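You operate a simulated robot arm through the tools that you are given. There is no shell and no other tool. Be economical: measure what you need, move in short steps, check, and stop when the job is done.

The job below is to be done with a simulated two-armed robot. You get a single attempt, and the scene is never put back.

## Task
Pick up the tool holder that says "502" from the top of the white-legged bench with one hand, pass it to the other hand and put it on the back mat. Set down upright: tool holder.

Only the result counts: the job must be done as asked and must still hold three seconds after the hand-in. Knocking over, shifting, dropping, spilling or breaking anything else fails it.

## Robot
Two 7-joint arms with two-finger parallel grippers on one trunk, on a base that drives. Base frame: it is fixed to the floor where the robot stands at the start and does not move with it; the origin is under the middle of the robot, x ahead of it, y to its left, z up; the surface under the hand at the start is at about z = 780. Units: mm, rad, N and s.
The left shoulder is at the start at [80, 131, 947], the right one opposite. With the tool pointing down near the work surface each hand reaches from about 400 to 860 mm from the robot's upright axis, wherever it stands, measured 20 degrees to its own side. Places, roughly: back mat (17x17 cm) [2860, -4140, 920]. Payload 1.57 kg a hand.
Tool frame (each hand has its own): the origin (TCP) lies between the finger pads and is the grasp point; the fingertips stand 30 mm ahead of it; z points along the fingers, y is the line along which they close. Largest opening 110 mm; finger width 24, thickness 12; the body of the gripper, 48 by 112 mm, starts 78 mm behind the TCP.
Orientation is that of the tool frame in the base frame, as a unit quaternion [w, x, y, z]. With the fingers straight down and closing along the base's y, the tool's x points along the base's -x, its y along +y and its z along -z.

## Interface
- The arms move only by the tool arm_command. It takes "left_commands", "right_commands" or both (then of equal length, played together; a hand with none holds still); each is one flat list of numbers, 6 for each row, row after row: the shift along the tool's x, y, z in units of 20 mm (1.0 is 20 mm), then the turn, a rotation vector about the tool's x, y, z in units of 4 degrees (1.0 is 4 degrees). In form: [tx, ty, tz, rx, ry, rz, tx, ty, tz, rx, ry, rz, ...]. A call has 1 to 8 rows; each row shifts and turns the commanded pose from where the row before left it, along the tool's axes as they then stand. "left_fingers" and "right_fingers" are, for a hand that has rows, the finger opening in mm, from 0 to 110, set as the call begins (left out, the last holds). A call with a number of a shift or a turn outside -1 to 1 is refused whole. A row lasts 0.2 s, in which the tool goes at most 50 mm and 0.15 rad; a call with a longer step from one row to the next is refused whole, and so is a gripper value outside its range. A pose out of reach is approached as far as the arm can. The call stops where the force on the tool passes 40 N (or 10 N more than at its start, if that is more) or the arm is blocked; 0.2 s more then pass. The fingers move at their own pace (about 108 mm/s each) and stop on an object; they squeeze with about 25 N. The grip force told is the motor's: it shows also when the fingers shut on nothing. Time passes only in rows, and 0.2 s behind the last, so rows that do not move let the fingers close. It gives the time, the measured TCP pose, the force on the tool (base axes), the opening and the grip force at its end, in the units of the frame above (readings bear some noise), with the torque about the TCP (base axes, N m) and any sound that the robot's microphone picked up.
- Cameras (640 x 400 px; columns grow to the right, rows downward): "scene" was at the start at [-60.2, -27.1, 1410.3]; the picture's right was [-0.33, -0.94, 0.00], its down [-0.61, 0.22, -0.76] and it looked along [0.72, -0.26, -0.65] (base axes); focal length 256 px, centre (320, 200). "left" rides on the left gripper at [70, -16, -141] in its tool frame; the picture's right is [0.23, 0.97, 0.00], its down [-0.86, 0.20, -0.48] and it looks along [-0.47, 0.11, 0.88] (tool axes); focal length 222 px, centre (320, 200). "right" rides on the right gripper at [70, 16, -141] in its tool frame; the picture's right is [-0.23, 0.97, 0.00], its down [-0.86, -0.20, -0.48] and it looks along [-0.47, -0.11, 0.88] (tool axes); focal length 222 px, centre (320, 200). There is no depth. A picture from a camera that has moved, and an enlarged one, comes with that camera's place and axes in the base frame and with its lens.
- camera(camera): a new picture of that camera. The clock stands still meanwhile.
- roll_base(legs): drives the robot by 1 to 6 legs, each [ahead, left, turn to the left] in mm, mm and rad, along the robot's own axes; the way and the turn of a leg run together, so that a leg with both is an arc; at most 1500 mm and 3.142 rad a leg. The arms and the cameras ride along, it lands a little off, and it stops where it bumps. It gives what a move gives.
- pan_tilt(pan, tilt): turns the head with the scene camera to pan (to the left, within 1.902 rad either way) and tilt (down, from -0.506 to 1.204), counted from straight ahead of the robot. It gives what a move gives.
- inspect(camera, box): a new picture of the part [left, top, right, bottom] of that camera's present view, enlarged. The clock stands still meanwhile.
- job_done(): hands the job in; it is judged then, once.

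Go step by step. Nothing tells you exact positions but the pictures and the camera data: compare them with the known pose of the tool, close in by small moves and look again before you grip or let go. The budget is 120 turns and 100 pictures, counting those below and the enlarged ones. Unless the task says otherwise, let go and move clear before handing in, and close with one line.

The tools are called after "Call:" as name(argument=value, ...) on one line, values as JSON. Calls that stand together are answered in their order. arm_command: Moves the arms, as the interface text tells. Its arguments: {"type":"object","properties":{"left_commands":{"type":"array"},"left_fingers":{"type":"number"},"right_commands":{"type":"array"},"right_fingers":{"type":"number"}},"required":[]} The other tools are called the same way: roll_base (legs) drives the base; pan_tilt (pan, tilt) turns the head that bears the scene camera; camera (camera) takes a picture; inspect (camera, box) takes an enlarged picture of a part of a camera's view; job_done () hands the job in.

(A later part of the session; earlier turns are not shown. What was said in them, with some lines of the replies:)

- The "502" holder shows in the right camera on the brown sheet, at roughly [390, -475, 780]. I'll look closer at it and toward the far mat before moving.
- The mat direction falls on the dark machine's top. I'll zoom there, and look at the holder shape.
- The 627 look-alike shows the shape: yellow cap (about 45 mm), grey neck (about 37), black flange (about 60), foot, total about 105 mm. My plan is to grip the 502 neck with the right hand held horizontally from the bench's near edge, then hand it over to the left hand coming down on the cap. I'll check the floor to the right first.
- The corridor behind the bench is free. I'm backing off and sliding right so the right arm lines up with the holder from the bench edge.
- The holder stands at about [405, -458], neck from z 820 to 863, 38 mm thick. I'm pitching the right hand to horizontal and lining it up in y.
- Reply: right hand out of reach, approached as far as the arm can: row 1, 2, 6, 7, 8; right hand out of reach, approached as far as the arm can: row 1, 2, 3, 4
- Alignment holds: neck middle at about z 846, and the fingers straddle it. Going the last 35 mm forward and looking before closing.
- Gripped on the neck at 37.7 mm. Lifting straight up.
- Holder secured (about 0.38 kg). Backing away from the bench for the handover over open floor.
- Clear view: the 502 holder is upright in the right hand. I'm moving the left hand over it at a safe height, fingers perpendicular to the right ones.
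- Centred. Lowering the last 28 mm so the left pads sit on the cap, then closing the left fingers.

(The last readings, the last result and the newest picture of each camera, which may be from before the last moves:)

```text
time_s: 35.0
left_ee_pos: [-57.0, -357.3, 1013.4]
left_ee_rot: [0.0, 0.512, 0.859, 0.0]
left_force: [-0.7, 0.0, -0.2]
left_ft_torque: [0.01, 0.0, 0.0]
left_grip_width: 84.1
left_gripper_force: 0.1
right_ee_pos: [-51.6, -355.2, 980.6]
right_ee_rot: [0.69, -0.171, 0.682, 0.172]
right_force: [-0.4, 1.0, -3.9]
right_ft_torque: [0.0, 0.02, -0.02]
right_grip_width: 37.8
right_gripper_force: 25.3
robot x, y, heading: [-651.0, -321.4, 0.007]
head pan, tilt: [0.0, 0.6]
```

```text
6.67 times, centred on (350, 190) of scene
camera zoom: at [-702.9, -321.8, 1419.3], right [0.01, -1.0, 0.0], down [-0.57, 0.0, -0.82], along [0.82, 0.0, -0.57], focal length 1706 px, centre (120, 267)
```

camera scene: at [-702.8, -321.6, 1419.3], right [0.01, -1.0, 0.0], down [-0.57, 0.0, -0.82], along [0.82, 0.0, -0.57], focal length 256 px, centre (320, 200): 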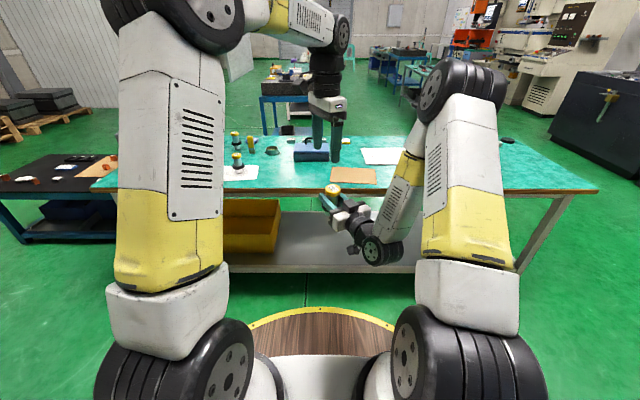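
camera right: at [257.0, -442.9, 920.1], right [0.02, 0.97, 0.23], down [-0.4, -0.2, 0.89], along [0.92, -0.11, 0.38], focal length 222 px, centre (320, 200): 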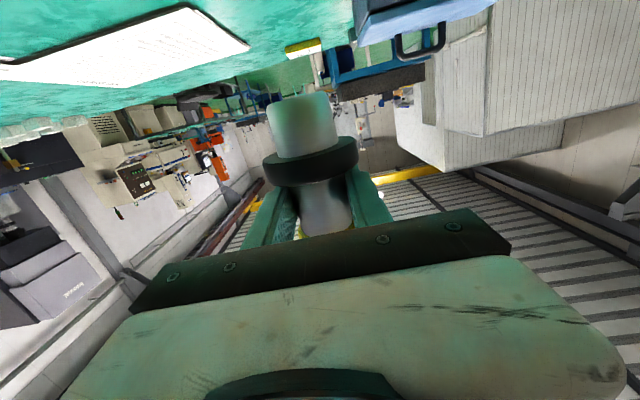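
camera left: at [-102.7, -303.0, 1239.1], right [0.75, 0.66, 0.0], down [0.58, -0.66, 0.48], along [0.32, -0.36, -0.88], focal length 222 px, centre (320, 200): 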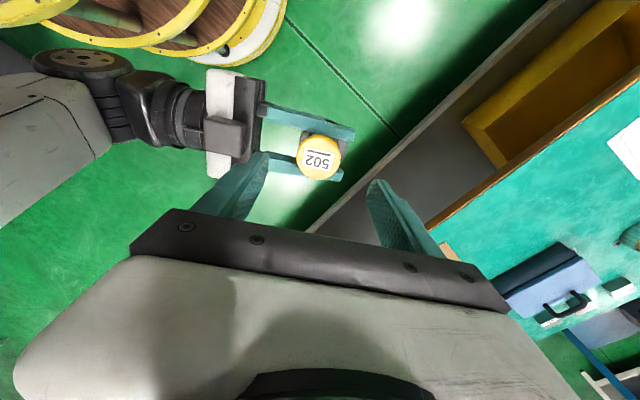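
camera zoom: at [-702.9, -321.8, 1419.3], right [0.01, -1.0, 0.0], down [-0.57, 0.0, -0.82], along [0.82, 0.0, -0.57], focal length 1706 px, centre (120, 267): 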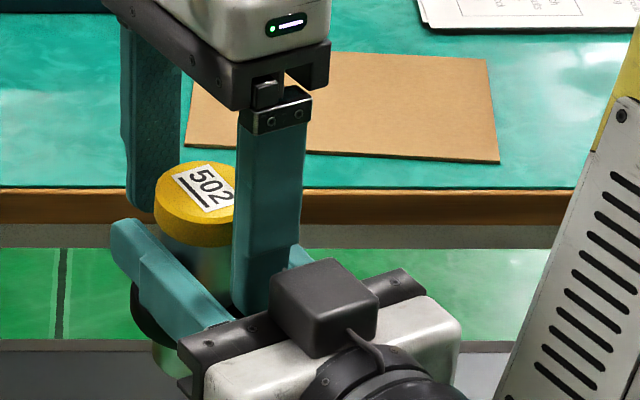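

Call:
arm_command(left_commands=[0, 0, 0, 0, 0, 0, 0, 0, 0, 0, 0, 0, 0, 0, 0, 0, 0, 0, 0, 0, 0, 0, 0, 0], left_fingers=0)

Call:
inspect(camera="scene", box=[310, 160, 390, 220])

```text
time_s: 36.0
left_ee_pos: [-55.4, -356.6, 1012.2]
left_ee_rot: [0.001, 0.512, 0.859, 0.0]
left_force: [6.6, 2.5, -0.3]
left_ft_torque: [-0.06, 0.01, 0.03]
left_grip_width: 44.9
left_gripper_force: 25.2
right_ee_pos: [-50.2, -355.0, 981.5]
right_ee_rot: [0.69, -0.172, 0.682, 0.173]
right_force: [-7.6, -2.7, -0.2]
right_ft_torque: [0.12, -0.18, -0.02]
right_grip_width: 37.3
right_gripper_force: 25.1
robot x, y, heading: [-651.2, -323.0, 0.008]
head pan, tilt: [0.0, 0.6]
```

```text
6.67 times, centred on (350, 190) of scene
camera zoom: at [-702.8, -321.8, 1419.3], right [0.01, -1.0, 0.0], down [-0.57, 0.0, -0.82], along [0.82, 0.0, -0.57], focal length 1706 px, centre (120, 267)
```

zoom: 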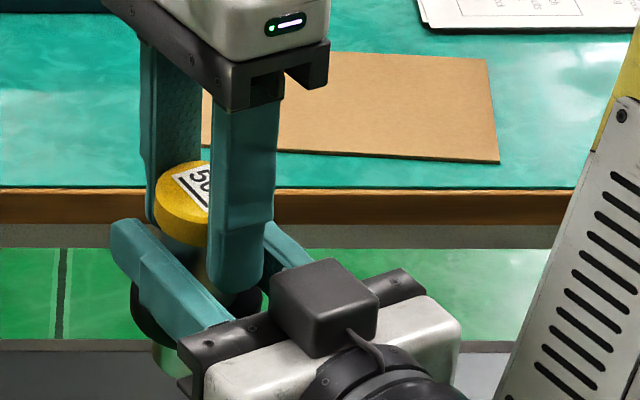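

Left grips the cap (44.9 mm). Releasing with the right hand and withdrawing it straight back.

Call:
arm_command(right_commands=[0, 0, 0, 0, 0, 0, 0, 0, 0, 0, 0, 0, 0, 0, 0, 0, 0, 0], right_fingers=90)

Call:
inspect(camera="scene", box=[310, 160, 390, 220])

Call:
arm_command(right_commands=[0, 0, -0.6, 0, 0, 0, 0, 0, -1, 0, 0, 0, 0, 0, -1, 0, 0, 0, 0, 0, -1, 0, 0, 0, 0, 0, -1, 0, 0, 0])

Call:
camera(camera="scene")

```text
time_s: 36.8
left_ee_pos: [-56.9, -356.2, 1012.4]
left_ee_rot: [0.0, 0.513, 0.859, 0.0]
left_force: [-0.9, -0.4, -0.2]
left_ft_torque: [0.0, 0.01, -0.02]
left_grip_width: 44.9
left_gripper_force: 24.8
right_ee_pos: [-50.5, -354.8, 981.4]
right_ee_rot: [0.69, -0.171, 0.682, 0.172]
right_force: [-0.1, -0.5, -1.0]
right_ft_torque: [0.01, 0.01, 0.01]
right_grip_width: 89.9
right_gripper_force: 0.2
robot x, y, heading: [-652.8, -322.0, 0.004]
head pan, tilt: [0.0, 0.6]
```

```text
6.67 times, centred on (350, 190) of scene
camera zoom: at [-702.8, -321.8, 1419.3], right [0.01, -1.0, 0.0], down [-0.57, 0.0, -0.82], along [0.82, 0.0, -0.57], focal length 1706 px, centre (120, 267)
```

zoom: 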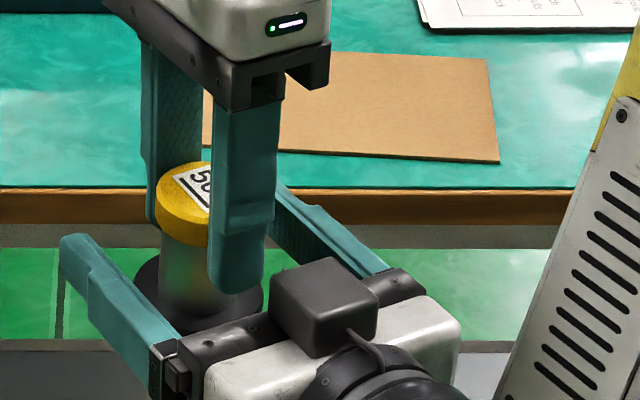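

```text
time_s: 38.0
left_ee_pos: [-56.9, -357.0, 1012.4]
left_ee_rot: [0.0, 0.513, 0.858, 0.0]
left_force: [-0.4, 0.2, -0.3]
left_ft_torque: [-0.02, 0.03, -0.02]
left_grip_width: 44.8
left_gripper_force: 24.6
right_ee_pos: [-102.8, -404.9, 965.1]
right_ee_rot: [0.691, -0.171, 0.681, 0.172]
right_force: [-0.2, -0.2, 0.0]
right_ft_torque: [0.02, 0.03, -0.01]
right_grip_width: 90.2
right_gripper_force: 0.1
right hand out of reach, approached as far as the arm can: row 3, 4, 5
robot x, y, heading: [-652.5, -324.2, 0.007]
head pan, tilt: [0.0, 0.6]
```

```text
61 pictures are left
camera scene: at [-702.8, -321.6, 1419.3], right [0.01, -1.0, 0.0], down [-0.57, 0.0, -0.82], along [0.82, 0.0, -0.57], focal length 256 px, centre (320, 200)
```

scene: 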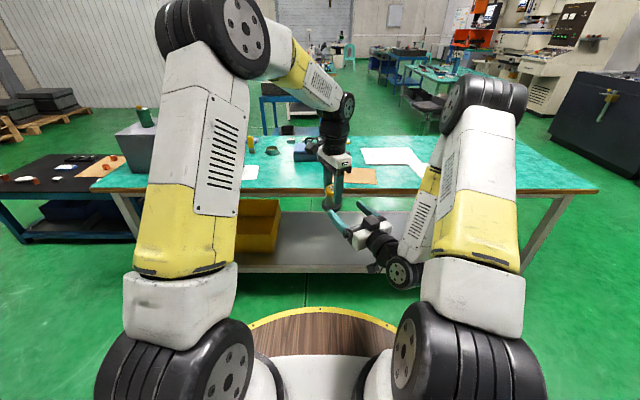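

Call:
inspect(camera="scene", box=[310, 150, 390, 220])

Call:
inspect(camera="left", box=[180, 70, 460, 270])

Call:
arm_command(left_commands=[0, 0, -1, 0, 0, 0, 0, 0, -1, 0, 0, 0])

```text
5.71 times, centred on (350, 185) of scene
camera zoom: at [-702.8, -321.6, 1419.3], right [0.01, -1.0, 0.0], down [-0.57, 0.0, -0.82], along [0.82, 0.0, -0.57], focal length 1462 px, centre (149, 286)
```

zoom: 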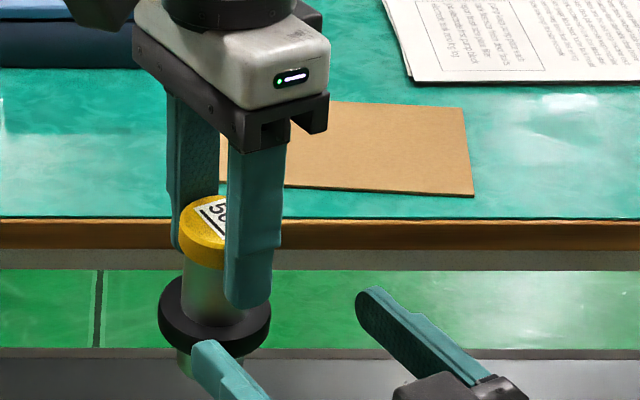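

```text
2.00 times, centred on (320, 170) of left
camera zoom: at [-103.6, -303.8, 1155.6], right [0.75, 0.66, 0.0], down [0.58, -0.66, 0.48], along [0.32, -0.36, -0.88], focal length 444 px, centre (320, 260)
```

zoom: 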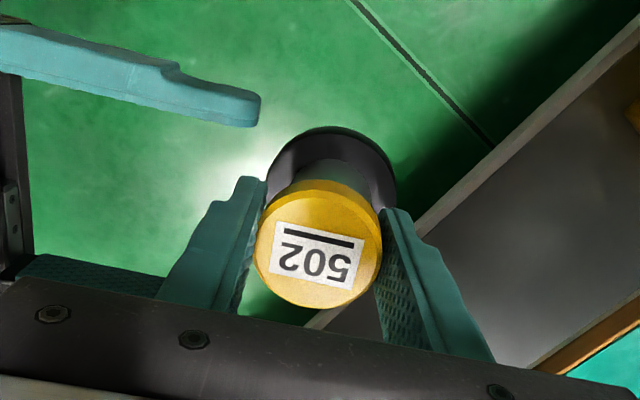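

```text
time_s: 38.6
left_ee_pos: [-56.1, -360.2, 1053.7]
left_ee_rot: [-0.001, 0.513, 0.858, 0.0]
left_force: [1.0, 0.5, -3.9]
left_ft_torque: [0.02, 0.02, -0.02]
left_grip_width: 44.9
left_gripper_force: 25.2
right_ee_pos: [-101.8, -404.8, 964.4]
right_ee_rot: [0.691, -0.171, 0.681, 0.172]
right_force: [-0.1, -0.8, -0.7]
right_ft_torque: [-0.01, 0.0, -0.03]
right_grip_width: 89.9
right_gripper_force: 0.1
robot x, y, heading: [-651.4, -324.1, 0.004]
head pan, tilt: [0.0, 0.6]
```

Call:
arm_command(left_commands=[1, 0.54, -0.5, 0, 0, 0, 1, 0.54, -0.5, 0, 0, 0, 1, 0.54, 0, 0, 0, 0, 1, 0.54, 0, 0, 0, 0, 1, 0.54, 0, 0, 0, 0, 1, 0.54, 0, 0, 0, 0, 1, 0.54, 0, 0, 0, 0, 1, 0.54, 0, 0, 0, 0])

Call:
camera(camera="scene")

Call:
camera(camera="left")

```text
time_s: 40.4
left_ee_pos: [-56.8, -173.8, 1072.3]
left_ee_rot: [0.0, 0.513, 0.858, 0.0]
left_force: [-0.1, -0.2, -4.3]
left_ft_torque: [0.03, 0.02, -0.04]
left_grip_width: 45.0
left_gripper_force: 25.0
right_ee_pos: [-103.3, -404.9, 965.2]
right_ee_rot: [0.691, -0.171, 0.681, 0.172]
right_force: [-0.2, 0.3, 0.0]
right_ft_torque: [-0.01, 0.03, 0.04]
right_grip_width: 90.1
right_gripper_force: 0.0
robot x, y, heading: [-651.6, -324.2, 0.008]
head pan, tilt: [0.0, 0.6]
```

```text
58 pictures are left
camera scene: at [-702.8, -322.0, 1419.3], right [0.01, -1.0, 0.0], down [-0.57, 0.0, -0.82], along [0.82, 0.0, -0.57], focal length 256 px, centre (320, 200)
```

scene: 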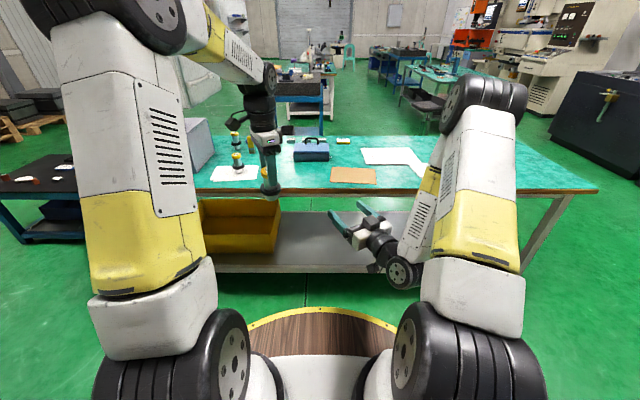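

```text
57 pictures are left
camera left: at [-103.5, -120.6, 1216.0], right [0.75, 0.66, 0.0], down [0.58, -0.66, 0.48], along [0.32, -0.36, -0.88], focal length 222 px, centre (320, 200)
```

left: 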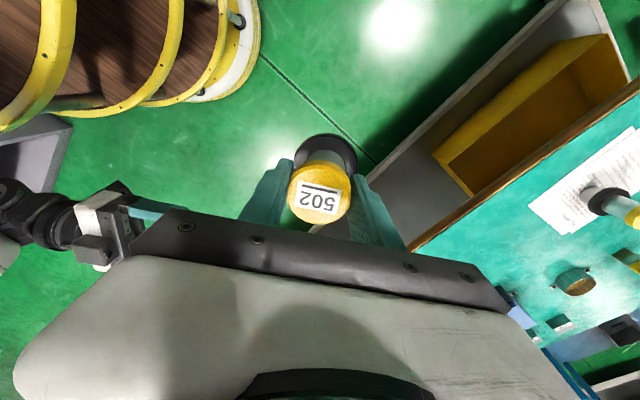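

The holder is firmly in the left hand. Now driving down the corridor right of the bench, then looking at the machine.

Call:
roll_base(legs=[[220, 0, 0], [0, -1450, 0], [0, -550, 0]])

Call:
pan_tilt(pan=-0.5, tilt=0.25)

Call:
camera(camera="scene")

```text
time_s: 51.8
left_ee_pos: [203.3, -2175.5, 1074.2]
left_ee_rot: [-0.001, 0.498, 0.867, 0.0]
left_force: [0.1, 0.2, -4.7]
left_ft_torque: [0.02, 0.05, 0.02]
left_grip_width: 45.0
left_gripper_force: 25.4
right_ee_pos: [165.7, -2406.9, 964.1]
right_ee_rot: [0.688, -0.182, 0.678, 0.183]
right_force: [0.4, -0.6, 0.5]
right_ft_torque: [-0.02, 0.01, 0.0]
right_grip_width: 90.2
right_gripper_force: 0.0
robot x, y, heading: [-383.9, -2341.3, 0.037]
head pan, tilt: [0.0, 0.6]
```

```text
time_s: 52.7
left_ee_pos: [204.0, -2175.2, 1073.8]
left_ee_rot: [0.0, 0.499, 0.867, 0.0]
left_force: [0.3, 0.4, -4.2]
left_ft_torque: [-0.03, 0.0, -0.01]
left_grip_width: 44.9
left_gripper_force: 25.1
right_ee_pos: [167.0, -2407.2, 965.7]
right_ee_rot: [0.688, -0.182, 0.678, 0.183]
right_force: [-0.3, -0.2, 0.5]
right_ft_torque: [0.03, 0.02, 0.01]
right_grip_width: 90.2
right_gripper_force: 0.0
robot x, y, heading: [-383.6, -2343.1, 0.041]
head pan, tilt: [-0.499, 0.25]
```

```text
56 pictures are left
camera scene: at [-441.3, -2388.6, 1451.5], right [-0.44, -0.9, 0.0], down [-0.22, 0.11, -0.97], along [0.87, -0.43, -0.25], focal length 256 px, centre (320, 200)
```

scene: 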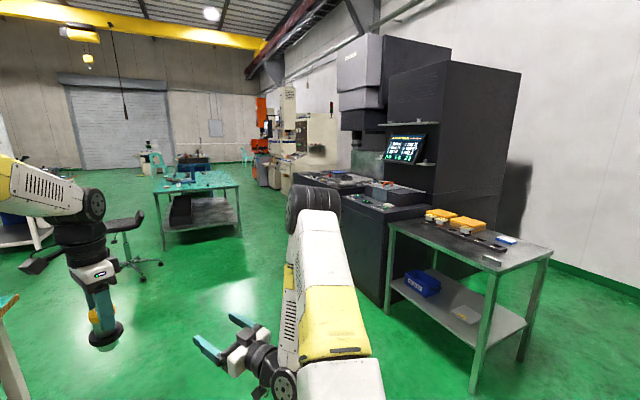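

Call:
roll_base(legs=[[1400, -250, 0], [1250, -200, 0], [0, 0, -1.6]])

Call:
pan_tilt(pan=0.2, tilt=0.35)

Call:
camera(camera="scene")

```text
time_s: 69.6
left_ee_pos: [2502.6, -3148.0, 1074.2]
left_ee_rot: [0.0, 0.955, 0.296, 0.0]
left_force: [0.0, -0.2, -3.3]
left_ft_torque: [0.07, -0.01, -0.01]
left_grip_width: 45.2
left_gripper_force: 25.8
right_ee_pos: [2269.9, -3126.7, 964.4]
right_ee_rot: [0.629, 0.327, 0.621, -0.333]
right_force: [0.3, 0.5, -0.2]
right_ft_torque: [0.01, -0.02, 0.04]
right_grip_width: 89.9
right_gripper_force: 0.1
robot x, y, heading: [2294.7, -2572.3, -1.46]
head pan, tilt: [-0.499, 0.25]
```

```text
time_s: 70.7
left_ee_pos: [2504.5, -3148.2, 1073.5]
left_ee_rot: [0.0, 0.955, 0.297, 0.0]
left_force: [-0.3, -0.3, -3.7]
left_ft_torque: [0.04, -0.02, 0.0]
left_grip_width: 44.9
left_gripper_force: 25.0
right_ee_pos: [2269.1, -3127.5, 965.1]
right_ee_rot: [0.629, 0.328, 0.621, -0.334]
right_force: [-1.0, 0.1, -0.7]
right_ft_torque: [-0.02, 0.02, 0.03]
right_grip_width: 89.9
right_gripper_force: 0.0
robot x, y, heading: [2291.1, -2574.5, -1.462]
head pan, tilt: [0.201, 0.351]
```

```text
55 pictures are left
camera scene: at [2305.5, -2521.0, 1442.1], right [-0.95, -0.31, 0.0], down [-0.11, 0.33, -0.94], along [0.29, -0.89, -0.34], focal length 256 px, centre (320, 200)
```

scene: 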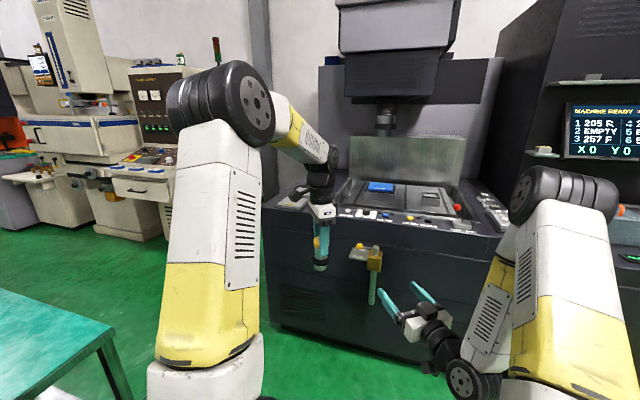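

Call:
inspect(camera="scene", box=[250, 150, 500, 280])

```text
2.56 times, centred on (375, 215) of scene
camera zoom: at [2305.5, -2521.0, 1442.1], right [-0.95, -0.31, 0.0], down [-0.11, 0.33, -0.94], along [0.29, -0.89, -0.34], focal length 655 px, centre (179, 162)
```

zoom: 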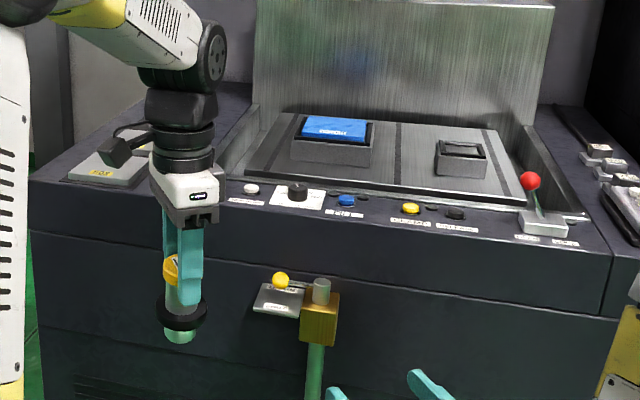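

The mats lie on the left strip of the machine's top: a front one near [2880, -3770] and the back one near [2860, -4140]. Before driving in I'm raising both hands clear of the machine-top items.

Call:
arm_command(right_commands=[-1, -0.8, 0, 0, 0, 0, -1, -0.8, 0, 0, 0, 0, -1, -0.8, 0, 0, 0, 0, -1, -0.8, 0, 0, 0, 0, -1, -0.8, 0, 0, 0, 0, -1, -0.8, 0, 0, 0, 0, -1, -0.8, 0, 0, 0, 0, -1, -0.8, 0, 0, 0, 0], left_commands=[0, 0, -0.5, 0, 0, 0, 0, 0, -0.5, 0, 0, 0, 0, 0, -0.5, 0, 0, 0, 0, 0, -0.5, 0, 0, 0, 0, 0, -0.5, 0, 0, 0, 0, 0, -0.5, 0, 0, 0, 0, 0, 0, 0, 0, 0, 0, 0, 0, 0, 0, 0])

Call:
roll_base(legs=[[0, 0, -0.109], [300, 390, 0]])

Call:
pan_tilt(pan=0.0, tilt=0.6)

Call:
camera(camera="scene")

Call:
camera(camera="left")

```text
time_s: 72.5
left_ee_pos: [2503.1, -3147.3, 1133.3]
left_ee_rot: [0.0, 0.955, 0.296, -0.001]
left_force: [0.1, -0.3, -4.0]
left_ft_torque: [0.0, 0.03, -0.02]
left_grip_width: 44.9
left_gripper_force: 25.3
right_ee_pos: [2164.0, -3194.1, 1126.2]
right_ee_rot: [0.628, 0.328, 0.621, -0.334]
right_force: [-0.1, -0.6, 1.0]
right_ft_torque: [0.0, 0.02, 0.02]
right_grip_width: 90.0
right_gripper_force: 0.0
robot x, y, heading: [2294.0, -2572.6, -1.457]
head pan, tilt: [0.201, 0.351]
```

```text
time_s: 75.9
left_ee_pos: [2826.4, -3462.5, 1132.6]
left_ee_rot: [-0.001, 0.969, 0.246, -0.001]
left_force: [0.1, -0.6, -4.7]
left_ft_torque: [0.0, 0.01, 0.02]
left_grip_width: 45.0
left_gripper_force: 24.1
right_ee_pos: [2484.3, -3474.4, 1126.1]
right_ee_rot: [0.611, 0.359, 0.603, -0.366]
right_force: [-0.4, -0.4, 0.6]
right_ft_torque: [-0.01, 0.0, 0.02]
right_grip_width: 89.7
right_gripper_force: 0.0
robot x, y, heading: [2675.4, -2866.4, -1.56]
head pan, tilt: [0.201, 0.351]
```

```text
time_s: 76.6
left_ee_pos: [2825.5, -3462.5, 1133.6]
left_ee_rot: [0.0, 0.969, 0.246, 0.001]
left_force: [0.4, 0.2, -4.4]
left_ft_torque: [0.01, 0.02, 0.01]
left_grip_width: 44.7
left_gripper_force: 25.2
right_ee_pos: [2483.2, -3475.3, 1126.0]
right_ee_rot: [0.611, 0.36, 0.603, -0.366]
right_force: [-0.1, 1.1, 0.4]
right_ft_torque: [0.0, -0.06, -0.02]
right_grip_width: 89.8
right_gripper_force: 0.0
robot x, y, heading: [2672.4, -2866.7, -1.562]
head pan, tilt: [0.0, 0.6]
```

```text
53 pictures are left
camera scene: at [2674.6, -2816.3, 1419.4], right [-1.0, -0.01, 0.0], down [-0.01, 0.56, -0.83], along [0.01, -0.83, -0.56], focal length 256 px, centre (320, 200)
```

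scene: 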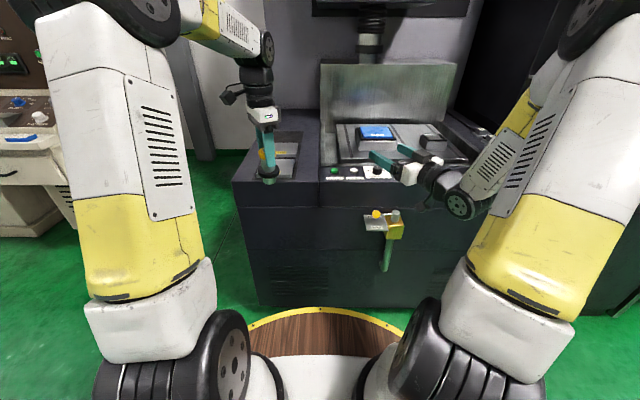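

```text
52 pictures are left
camera left: at [2879.9, -3415.6, 1275.8], right [0.66, -0.75, 0.0], down [-0.66, -0.58, 0.48], along [-0.36, -0.32, -0.88], focal length 222 px, centre (320, 200)
```

left: 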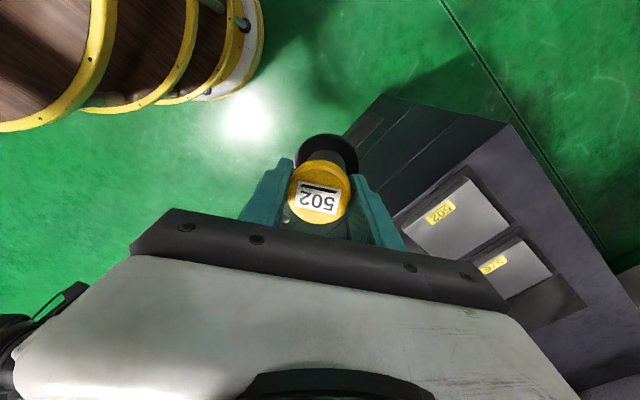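

Call:
inspect(camera="left", box=[380, 130, 640, 400])

Call:
inspect(camera="scene", box=[220, 110, 340, 200])

```text
1.48 times, centred on (510, 265) of left
camera zoom: at [2879.9, -3415.6, 1275.8], right [0.66, -0.75, 0.0], down [-0.66, -0.58, 0.48], along [-0.36, -0.32, -0.88], focal length 329 px, centre (38, 104)
```

zoom: 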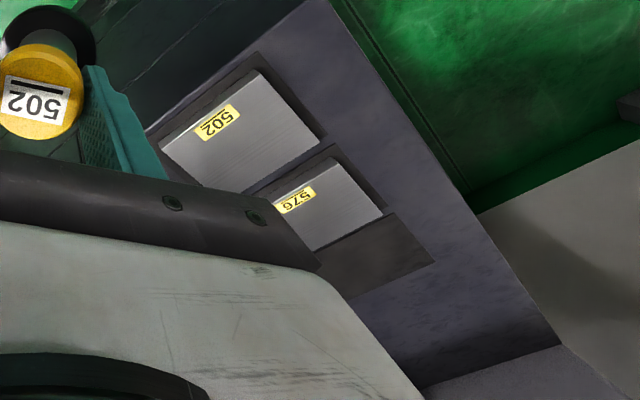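

```text
4.44 times, centred on (280, 155) of scene
camera zoom: at [2674.6, -2816.3, 1419.4], right [-1.0, -0.01, 0.0], down [-0.01, 0.56, -0.83], along [0.01, -0.83, -0.56], focal length 1137 px, centre (498, 400)
```

zoom: 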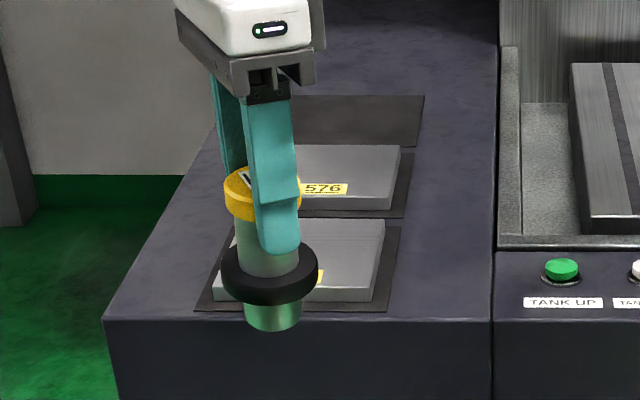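

The back mat is the empty dark one behind the blocks labelled 502 and 576: x 2780–2950, y -4229 to -4062, matching the given place. Before closing in, I'm turning the right hand back to point down and retracting it.

Call:
arm_command(right_commands=[0, 0, 0, 0, 1, 0, 0, 0, 0, 0, 1, 0, 0, 0, 0, 0, 1, 0, 0, 0, 0, 0, 1, 0, 0, 0, 0, 0, 1, 0, 0, 0, 0, 0, 1, 0, 0, 0, 0, 0, 1, 0, 0, 0, 0, 0, 1, 0])

Call:
arm_command(right_commands=[0, 0, 0, 0, 1, 0, 0, 0, 0, 0, 1, 0, 0, 0, 0, 0, 1, 0, 0, 0, 0, 0, 1, 0, 0, 0, 0, 0, 1, 0, 0, 0, 0, 0, 1, 0, 0, 0, 0, 0, 1, 0, 0, 0, 0, 0, 1, 0])

Call:
arm_command(right_commands=[0, 0, 0, 0, 1, 0, 0, 0, 0, 0, 1, 0, 0, 0, 0, 0, 1, 0, 0, 0, 0, 0, 1, 0, 0, 0, 0, 0, 1, 0, 0.8, 0, 0, 0, 1, 0, 0.8, 0, 0, 0, 0, 0, 0.8, 0, 0, 0, 0, 0])

Call:
camera(camera="scene")

```text
time_s: 78.4
left_ee_pos: [2826.1, -3461.8, 1133.2]
left_ee_rot: [0.0, 0.969, 0.247, 0.001]
left_force: [0.0, 0.0, -3.8]
left_ft_torque: [0.01, 0.01, 0.04]
left_grip_width: 45.0
left_gripper_force: 24.8
right_ee_pos: [2483.1, -3473.2, 1125.0]
right_ee_rot: [0.42, 0.447, 0.749, -0.252]
right_force: [0.2, 0.0, 0.0]
right_ft_torque: [0.03, 0.01, 0.04]
right_grip_width: 90.1
right_gripper_force: 0.0
robot x, y, heading: [2676.5, -2867.4, -1.561]
head pan, tilt: [0.0, 0.6]
```

```text
time_s: 80.2
left_ee_pos: [2826.1, -3462.0, 1134.2]
left_ee_rot: [0.0, 0.969, 0.246, 0.001]
left_force: [0.4, -0.2, -4.8]
left_ft_torque: [0.01, -0.02, 0.01]
left_grip_width: 45.0
left_gripper_force: 24.9
right_ee_pos: [2482.3, -3474.6, 1125.4]
right_ee_rot: [0.198, 0.499, 0.835, -0.12]
right_force: [-0.7, 0.1, 0.5]
right_ft_torque: [-0.05, -0.03, 0.02]
right_grip_width: 89.8
right_gripper_force: 0.0
robot x, y, heading: [2674.0, -2866.1, -1.561]
head pan, tilt: [0.0, 0.6]
```

```text
time_s: 82.0
left_ee_pos: [2826.1, -3462.6, 1133.0]
left_ee_rot: [0.001, 0.969, 0.246, 0.0]
left_force: [-0.9, 0.4, -4.8]
left_ft_torque: [0.03, -0.03, 0.03]
left_grip_width: 44.8
left_gripper_force: 24.7
right_ee_pos: [2459.5, -3431.4, 1122.9]
right_ee_rot: [0.02, 0.511, 0.859, -0.012]
right_force: [-0.2, -1.6, 0.2]
right_ft_torque: [0.02, 0.0, 0.04]
right_grip_width: 90.1
right_gripper_force: 0.1
robot x, y, heading: [2675.2, -2867.3, -1.561]
head pan, tilt: [0.0, 0.6]
```

```text
49 pictures are left
camera scene: at [2674.7, -2816.5, 1419.3], right [-1.0, -0.01, 0.0], down [-0.01, 0.57, -0.82], along [0.01, -0.82, -0.57], focal length 256 px, centre (320, 200)
```

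scene: 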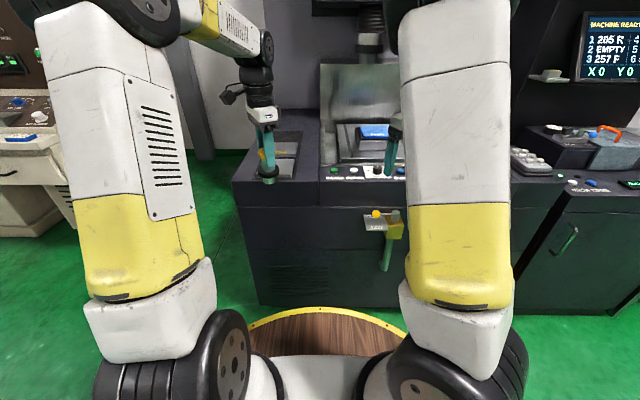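

Call:
arm_command(right_commands=[1, 0, 0, 0, 0, 0, 1, 0, 0, 0, 0, 0, 1, 0, 0, 0, 0, 0, 1, 0, 0, 0, 0, 0, 1, 0, 0, 0, 0, 0])

Call:
roll_base(legs=[[420, 40, -0.01]])

Call:
camera(camera="scene")

Call:
camera(camera="left")

```text
time_s: 83.2
left_ee_pos: [2825.1, -3462.3, 1133.2]
left_ee_rot: [0.0, 0.969, 0.246, 0.0]
left_force: [-0.2, 0.4, -3.6]
left_ft_torque: [0.02, 0.0, 0.0]
left_grip_width: 44.8
left_gripper_force: 24.8
right_ee_pos: [2411.0, -3343.8, 1119.2]
right_ee_rot: [0.02, 0.512, 0.858, -0.014]
right_force: [-0.2, 0.8, 0.1]
right_ft_torque: [0.0, -0.02, -0.01]
right_grip_width: 89.9
right_gripper_force: 0.1
robot x, y, heading: [2675.2, -2868.3, -1.557]
head pan, tilt: [0.0, 0.6]
```

```text
time_s: 85.8
left_ee_pos: [2857.2, -3882.7, 1133.7]
left_ee_rot: [0.0, 0.971, 0.239, -0.001]
left_force: [0.7, 0.3, -4.0]
left_ft_torque: [0.03, 0.02, 0.03]
left_grip_width: 44.8
left_gripper_force: 25.0
right_ee_pos: [2445.2, -3756.1, 1118.6]
right_ee_rot: [0.02, 0.52, 0.854, -0.014]
right_force: [0.2, -0.1, -1.3]
right_ft_torque: [-0.01, 0.01, -0.03]
right_grip_width: 90.2
right_gripper_force: 0.0
robot x, y, heading: [2716.1, -3286.9, -1.58]
head pan, tilt: [0.0, 0.6]
```

```text
48 pictures are left
camera scene: at [2715.7, -3233.7, 1419.3], right [-1.0, 0.01, 0.0], down [0.0, 0.57, -0.82], along [-0.01, -0.82, -0.57], focal length 256 px, centre (320, 200)
```

scene: 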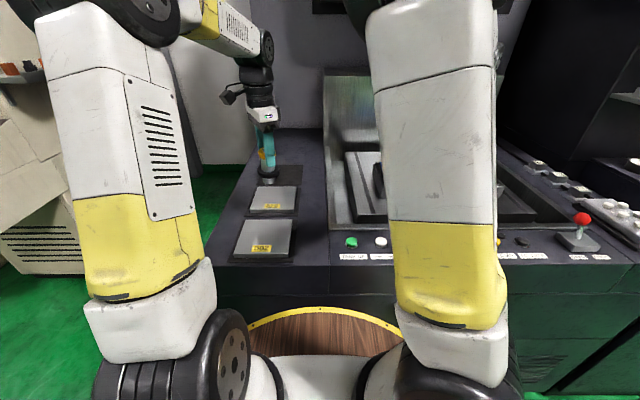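

```text
47 pictures are left
camera left: at [2911.4, -3836.2, 1275.9], right [0.65, -0.76, 0.0], down [-0.67, -0.57, 0.48], along [-0.36, -0.31, -0.88], focal length 222 px, centre (320, 200)
```

left: 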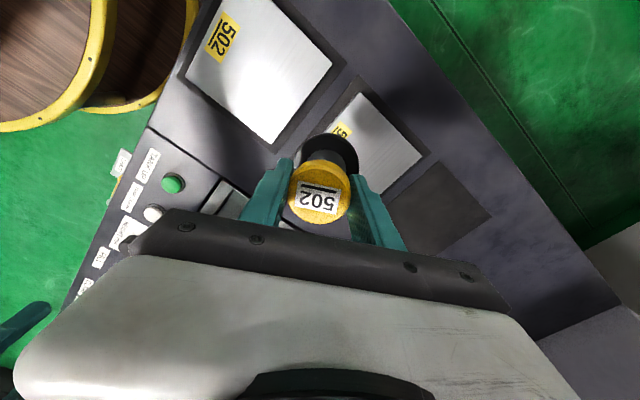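

Call:
roll_base(legs=[[80, 0, 0.01]])

Call:
camera(camera="left")

```text
time_s: 86.9
left_ee_pos: [2862.4, -3963.3, 1133.4]
left_ee_rot: [0.0, 0.97, 0.244, 0.001]
left_force: [0.2, 0.2, -3.7]
left_ft_torque: [0.0, 0.02, -0.04]
left_grip_width: 45.1
left_gripper_force: 24.9
right_ee_pos: [2449.4, -3839.7, 1117.9]
right_ee_rot: [0.021, 0.515, 0.857, -0.012]
right_force: [0.5, -0.3, -0.5]
right_ft_torque: [-0.02, -0.01, -0.03]
right_grip_width: 90.1
right_gripper_force: 0.0
robot x, y, heading: [2716.9, -3371.8, -1.57]
head pan, tilt: [0.0, 0.6]
```

```text
46 pictures are left
camera left: at [2917.1, -3915.3, 1275.9], right [0.66, -0.75, 0.0], down [-0.66, -0.58, 0.48], along [-0.36, -0.32, -0.88], focal length 222 px, centre (320, 200)
```

left: 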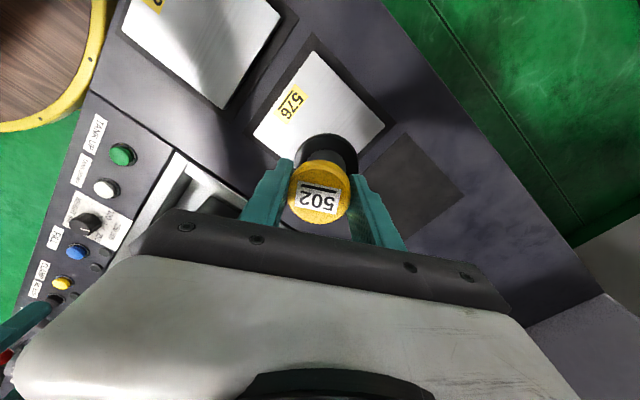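

Call:
arm_command(left_commands=[-0.477, 0.914, 0.3, 0, 0, 0, -0.477, 0.914, 0.3, 0, 0, 0, -0.477, 0.914, 0.3, 0, 0, 0, -0.477, 0.914, 0.3, 0, 0, 0, -0.477, 0.914, 0.3, 0, 0, 0, -0.477, 0.914, 0.3, 0, 0, 0])

Call:
camera(camera="left")

Call:
camera(camera="scene")

```text
time_s: 88.3
left_ee_pos: [2865.3, -4086.4, 1098.9]
left_ee_rot: [0.0, 0.97, 0.244, -0.001]
left_force: [0.1, 0.0, -2.3]
left_ft_torque: [0.01, 0.02, 0.01]
left_grip_width: 44.9
left_gripper_force: 25.2
right_ee_pos: [2450.7, -3839.6, 1118.2]
right_ee_rot: [0.02, 0.515, 0.857, -0.013]
right_force: [-1.2, 0.1, -0.7]
right_ft_torque: [-0.03, 0.03, 0.02]
right_grip_width: 89.9
right_gripper_force: 0.0
robot x, y, heading: [2714.9, -3366.0, -1.568]
head pan, tilt: [0.0, 0.6]
```

```text
45 pictures are left
camera left: at [2918.8, -4038.8, 1241.0], right [0.66, -0.75, 0.0], down [-0.66, -0.58, 0.48], along [-0.36, -0.32, -0.88], focal length 222 px, centre (320, 200)
```

left: 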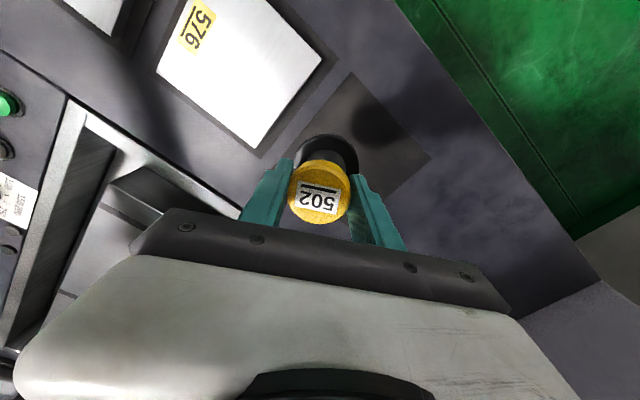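

```text
44 pictures are left
camera scene: at [2715.0, -3314.9, 1419.3], right [-1.0, 0.0, 0.0], down [0.0, 0.56, -0.83], along [0.0, -0.83, -0.56], focal length 256 px, centre (320, 200)
```

scene: 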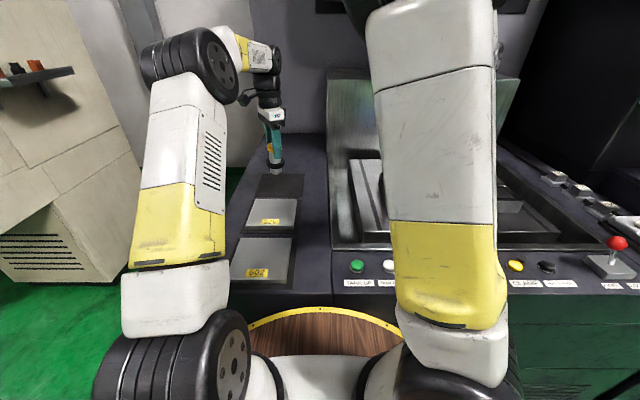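

Call:
arm_command(left_commands=[-0.477, 0.914, 0.2, 0, 0, 0, -0.477, 0.914, 0.2, 0, 0, 0, 0, 0, 0.8, 0, 0, 0, 0, 0, 0.8, 0, 0, 0, 0, 0, 0.8, 0, 0, 0])

Call:
camera(camera="left")

Call:
inspect(camera="scene", box=[220, 90, 340, 210])

```text
time_s: 89.5
left_ee_pos: [2865.3, -4127.0, 1040.4]
left_ee_rot: [-0.001, 0.97, 0.244, 0.0]
left_force: [0.0, 0.4, -3.5]
left_ft_torque: [0.01, 0.0, -0.01]
left_grip_width: 45.0
left_gripper_force: 24.6
right_ee_pos: [2450.1, -3841.5, 1117.3]
right_ee_rot: [0.021, 0.514, 0.857, -0.014]
right_force: [0.5, -0.3, -0.2]
right_ft_torque: [-0.03, 0.01, 0.01]
right_grip_width: 90.1
right_gripper_force: 0.1
robot x, y, heading: [2712.8, -3367.1, -1.569]
head pan, tilt: [0.0, 0.6]
```

```text
43 pictures are left
camera left: at [2920.1, -4080.7, 1183.1], right [0.66, -0.75, 0.0], down [-0.66, -0.58, 0.48], along [-0.36, -0.32, -0.88], focal length 222 px, centre (320, 200)
```

left: 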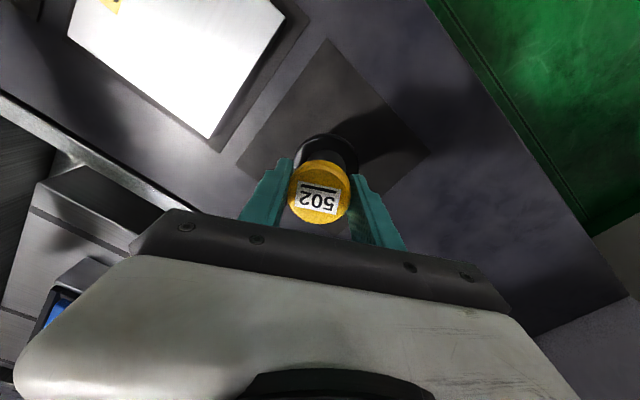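

```text
3.33 times, centred on (280, 150) of scene
camera zoom: at [2714.9, -3315.1, 1419.3], right [-1.0, 0.0, 0.0], down [0.0, 0.57, -0.82], along [0.0, -0.82, -0.57], focal length 853 px, centre (453, 367)
```

zoom: 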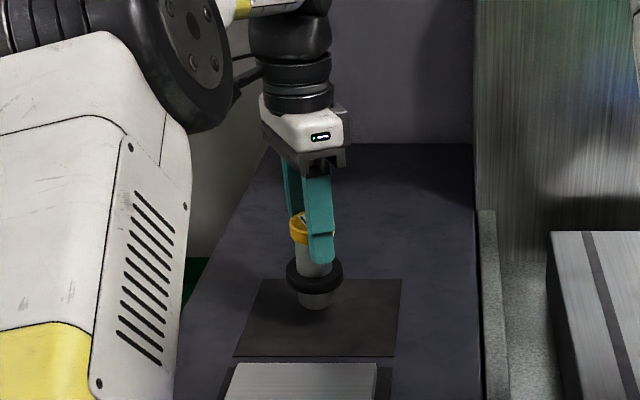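

Centred over the back mat, foot about 20 mm above it. Lowering in small steps until contact.

Call:
arm_command(left_commands=[0, 0, 0.3, 0, 0, 0, 0, 0, 0.3, 0, 0, 0, 0, 0, 0.25, 0, 0, 0])

Call:
arm_command(left_commands=[0, 0, 0.1, 0, 0, 0, 0, 0, 0.05, 0, 0, 0])

Call:
inspect(camera="scene", box=[250, 140, 310, 200])

```text
time_s: 90.3
left_ee_pos: [2866.2, -4126.8, 1024.0]
left_ee_rot: [0.0, 0.97, 0.243, 0.001]
left_force: [0.3, -0.4, -3.8]
left_ft_torque: [0.01, 0.03, 0.02]
left_grip_width: 45.2
left_gripper_force: 24.9
right_ee_pos: [2450.1, -3841.3, 1118.9]
right_ee_rot: [0.021, 0.515, 0.857, -0.013]
right_force: [0.0, 0.3, 0.4]
right_ft_torque: [0.02, -0.01, -0.02]
right_grip_width: 90.1
right_gripper_force: 0.1
robot x, y, heading: [2717.2, -3365.6, -1.565]
head pan, tilt: [0.0, 0.6]
```

```text
time_s: 90.9
left_ee_pos: [2864.3, -4128.9, 1020.0]
left_ee_rot: [0.0, 0.97, 0.244, 0.0]
left_force: [0.2, 0.5, -4.0]
left_ft_torque: [0.03, 0.06, -0.03]
left_grip_width: 44.6
left_gripper_force: 24.9
right_ee_pos: [2450.1, -3841.4, 1117.9]
right_ee_rot: [0.021, 0.514, 0.857, -0.014]
right_force: [0.1, -0.6, 0.1]
right_ft_torque: [-0.01, 0.01, -0.02]
right_grip_width: 90.0
right_gripper_force: 0.0
robot x, y, heading: [2716.4, -3367.6, -1.569]
head pan, tilt: [0.0, 0.6]
```

```text
6.67 times, centred on (280, 170) of scene
camera zoom: at [2715.0, -3315.2, 1419.3], right [-1.0, 0.0, 0.0], down [0.0, 0.57, -0.82], along [0.0, -0.82, -0.57], focal length 1706 px, centre (587, 400)
```

zoom: 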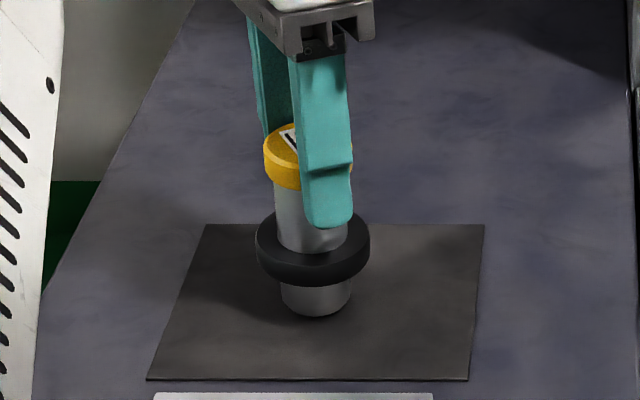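

Call:
arm_command(left_commands=[0, 0, 0.1, 0, 0, 0])

Call:
arm_command(left_commands=[0, 0, 0.1, 0, 0, 0])

```text
time_s: 91.3
left_ee_pos: [2865.1, -4126.8, 1019.6]
left_ee_rot: [0.0, 0.97, 0.244, 0.0]
left_force: [0.2, 0.0, -3.0]
left_ft_torque: [0.05, 0.03, 0.0]
left_grip_width: 44.9
left_gripper_force: 24.7
right_ee_pos: [2450.2, -3842.8, 1118.8]
right_ee_rot: [0.02, 0.514, 0.857, -0.013]
right_force: [-0.5, -0.4, -0.4]
right_ft_torque: [0.01, 0.03, 0.02]
right_grip_width: 89.8
right_gripper_force: 0.0
robot x, y, heading: [2717.8, -3368.3, -1.567]
head pan, tilt: [0.0, 0.6]
```

```text
time_s: 91.7
left_ee_pos: [2865.9, -4127.4, 1019.1]
left_ee_rot: [0.002, 0.97, 0.243, 0.0]
left_force: [-0.5, 1.5, 7.3]
left_ft_torque: [0.34, 0.07, 0.0]
left_grip_width: 44.8
left_gripper_force: 24.8
right_ee_pos: [2449.3, -3841.2, 1118.1]
right_ee_rot: [0.02, 0.514, 0.858, -0.014]
right_force: [-0.2, 0.2, -0.2]
right_ft_torque: [0.0, -0.01, 0.02]
right_grip_width: 89.9
right_gripper_force: 0.0
robot x, y, heading: [2717.8, -3369.7, -1.57]
head pan, tilt: [0.0, 0.6]
```

Contact made (+11 N). Easing 1 mm and opening the left fingers.

Call:
arm_command(left_commands=[0, 0, -0.05, 0, 0, 0])

Call:
arm_command(left_commands=[0, 0, 0, 0, 0, 0, 0, 0, 0, 0, 0, 0, 0, 0, 0, 0, 0, 0], left_fingers=80)

Call:
inspect(camera="scene", box=[250, 140, 310, 200])

Call:
inspect(camera="left", box=[180, 70, 460, 270])

```text
time_s: 92.1
left_ee_pos: [2866.3, -4127.0, 1019.9]
left_ee_rot: [0.001, 0.97, 0.243, -0.001]
left_force: [-1.4, -2.6, 9.2]
left_ft_torque: [-0.13, 0.22, 0.05]
left_grip_width: 44.8
left_gripper_force: 25.2
right_ee_pos: [2449.1, -3841.1, 1118.5]
right_ee_rot: [0.021, 0.515, 0.857, -0.013]
right_force: [0.7, -0.2, -0.1]
right_ft_torque: [0.0, 0.01, 0.03]
right_grip_width: 90.0
right_gripper_force: 0.0
robot x, y, heading: [2715.6, -3367.1, -1.565]
head pan, tilt: [0.0, 0.6]
```

```text
time_s: 92.9
left_ee_pos: [2865.2, -4127.1, 1018.0]
left_ee_rot: [0.0, 0.97, 0.244, 0.0]
left_force: [-1.0, 0.5, -0.5]
left_ft_torque: [-0.01, -0.04, 0.01]
left_grip_width: 80.0
left_gripper_force: 0.1
right_ee_pos: [2450.3, -3842.1, 1118.3]
right_ee_rot: [0.02, 0.514, 0.857, -0.013]
right_force: [0.0, 0.5, -0.4]
right_ft_torque: [-0.03, -0.01, -0.03]
right_grip_width: 90.0
right_gripper_force: 0.0
robot x, y, heading: [2715.9, -3372.0, -1.569]
head pan, tilt: [0.0, 0.6]
```

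```text
6.67 times, centred on (280, 170) of scene
camera zoom: at [2714.9, -3315.0, 1419.3], right [-1.0, 0.0, 0.0], down [0.0, 0.57, -0.82], along [0.0, -0.82, -0.57], focal length 1706 px, centre (587, 400)
```

zoom: 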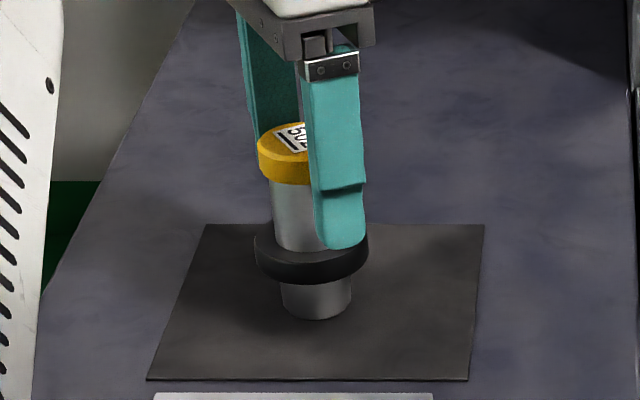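

```text
2.00 times, centred on (320, 170) of left
camera zoom: at [2919.9, -4080.3, 1160.8], right [0.66, -0.75, 0.0], down [-0.66, -0.58, 0.48], along [-0.36, -0.32, -0.88], focal length 444 px, centre (320, 260)
```

zoom: 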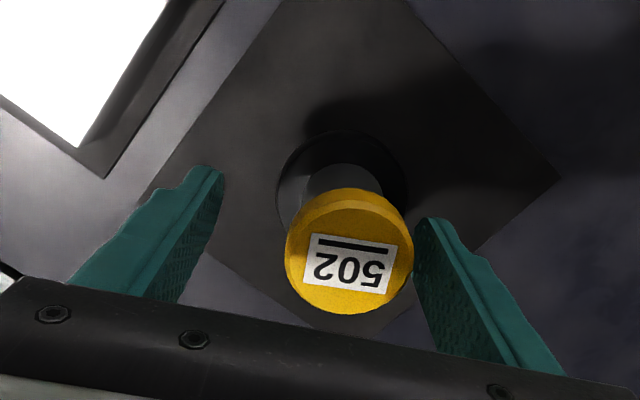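

The holder stands on the mat, but sits nearer to one finger. I'll centre the open hand around it, then rise.

Call:
arm_command(left_commands=[0, 0.25, 0, 0, 0, 0, 0, 0.2, 0, 0, 0, 0, 0, 0, -0.5, 0, 0, 0], left_fingers=90)

Call:
inspect(camera="left", box=[180, 70, 460, 270])

```text
time_s: 93.7
left_ee_pos: [2870.4, -4134.6, 1027.4]
left_ee_rot: [0.0, 0.97, 0.244, 0.0]
left_force: [-0.6, -0.7, 0.0]
left_ft_torque: [-0.01, 0.01, -0.01]
left_grip_width: 90.0
left_gripper_force: 0.1
right_ee_pos: [2450.1, -3840.8, 1117.9]
right_ee_rot: [0.02, 0.515, 0.857, -0.013]
right_force: [-0.9, 0.2, 0.1]
right_ft_torque: [0.02, -0.02, -0.03]
right_grip_width: 89.8
right_gripper_force: 0.1
robot x, y, heading: [2712.6, -3364.2, -1.573]
head pan, tilt: [0.0, 0.6]
```

```text
2.00 times, centred on (320, 170) of left
camera zoom: at [2925.3, -4087.6, 1169.5], right [0.66, -0.75, 0.0], down [-0.66, -0.58, 0.48], along [-0.36, -0.32, -0.88], focal length 444 px, centre (320, 260)
```

zoom: 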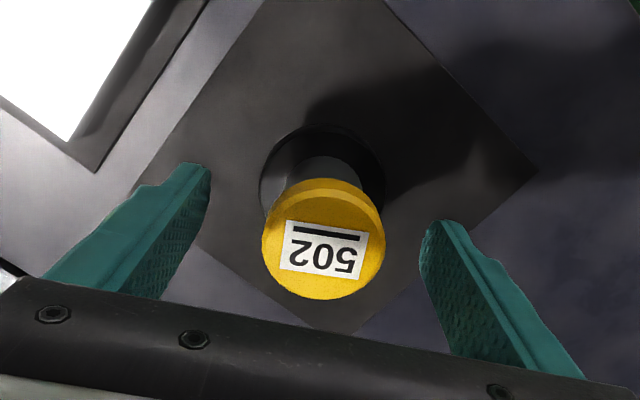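

Centred and free. Rising straight up, then checking.

Call:
arm_command(left_commands=[0, 0, -0.6, 0, 0, 0, 0, 0, -1, 0, 0, 0, 0, 0, -1, 0, 0, 0, 0, 0, -1, 0, 0, 0, 0, 0, -1, 0, 0, 0, 0, 0, -1, 0, 0, 0])

Call:
inspect(camera="scene", box=[240, 120, 320, 220])

Call:
camera(camera="left")

```text
time_s: 95.1
left_ee_pos: [2869.3, -4132.5, 1141.0]
left_ee_rot: [0.001, 0.97, 0.244, 0.0]
left_force: [0.5, -0.7, 0.2]
left_ft_torque: [-0.02, 0.01, -0.02]
left_grip_width: 90.1
left_gripper_force: 0.1
right_ee_pos: [2449.5, -3840.9, 1119.0]
right_ee_rot: [0.021, 0.514, 0.857, -0.014]
right_force: [-0.3, -0.2, -0.8]
right_ft_torque: [0.02, 0.02, -0.03]
right_grip_width: 89.9
right_gripper_force: 0.1
robot x, y, heading: [2716.6, -3368.4, -1.569]
head pan, tilt: [0.0, 0.6]
```

```text
4.00 times, centred on (280, 170) of scene
camera zoom: at [2715.0, -3314.9, 1419.3], right [-1.0, 0.0, 0.0], down [0.0, 0.56, -0.83], along [0.0, -0.83, -0.56], focal length 1023 px, centre (480, 320)
```

zoom: 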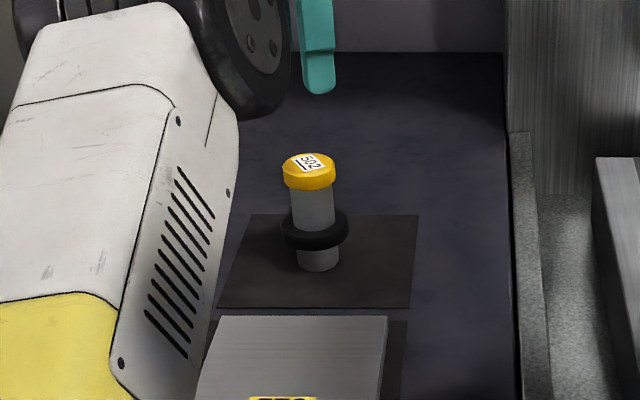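

```text
36 pictures are left
camera left: at [2922.8, -4085.8, 1282.3], right [0.66, -0.75, 0.0], down [-0.66, -0.58, 0.48], along [-0.36, -0.32, -0.88], focal length 222 px, centre (320, 200)
```

left: 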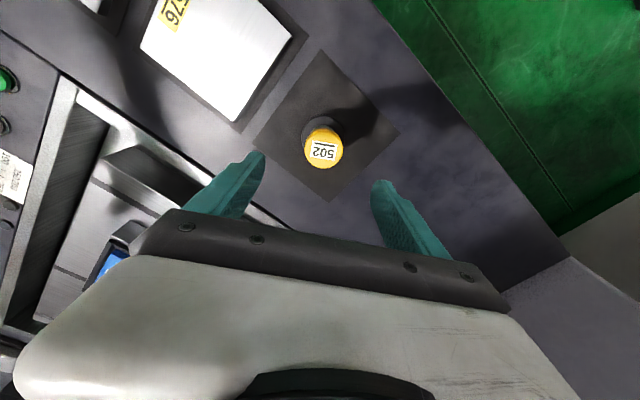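

The 502 holder stands upright in the middle of the back mat, with both hands clear and nothing else moved.

Call:
job_done()

```text
The job is handed in.
```

The "502" tool holder was picked up with the right hand, passed to the left hand and set upright on the back mat, and the job is handed in.
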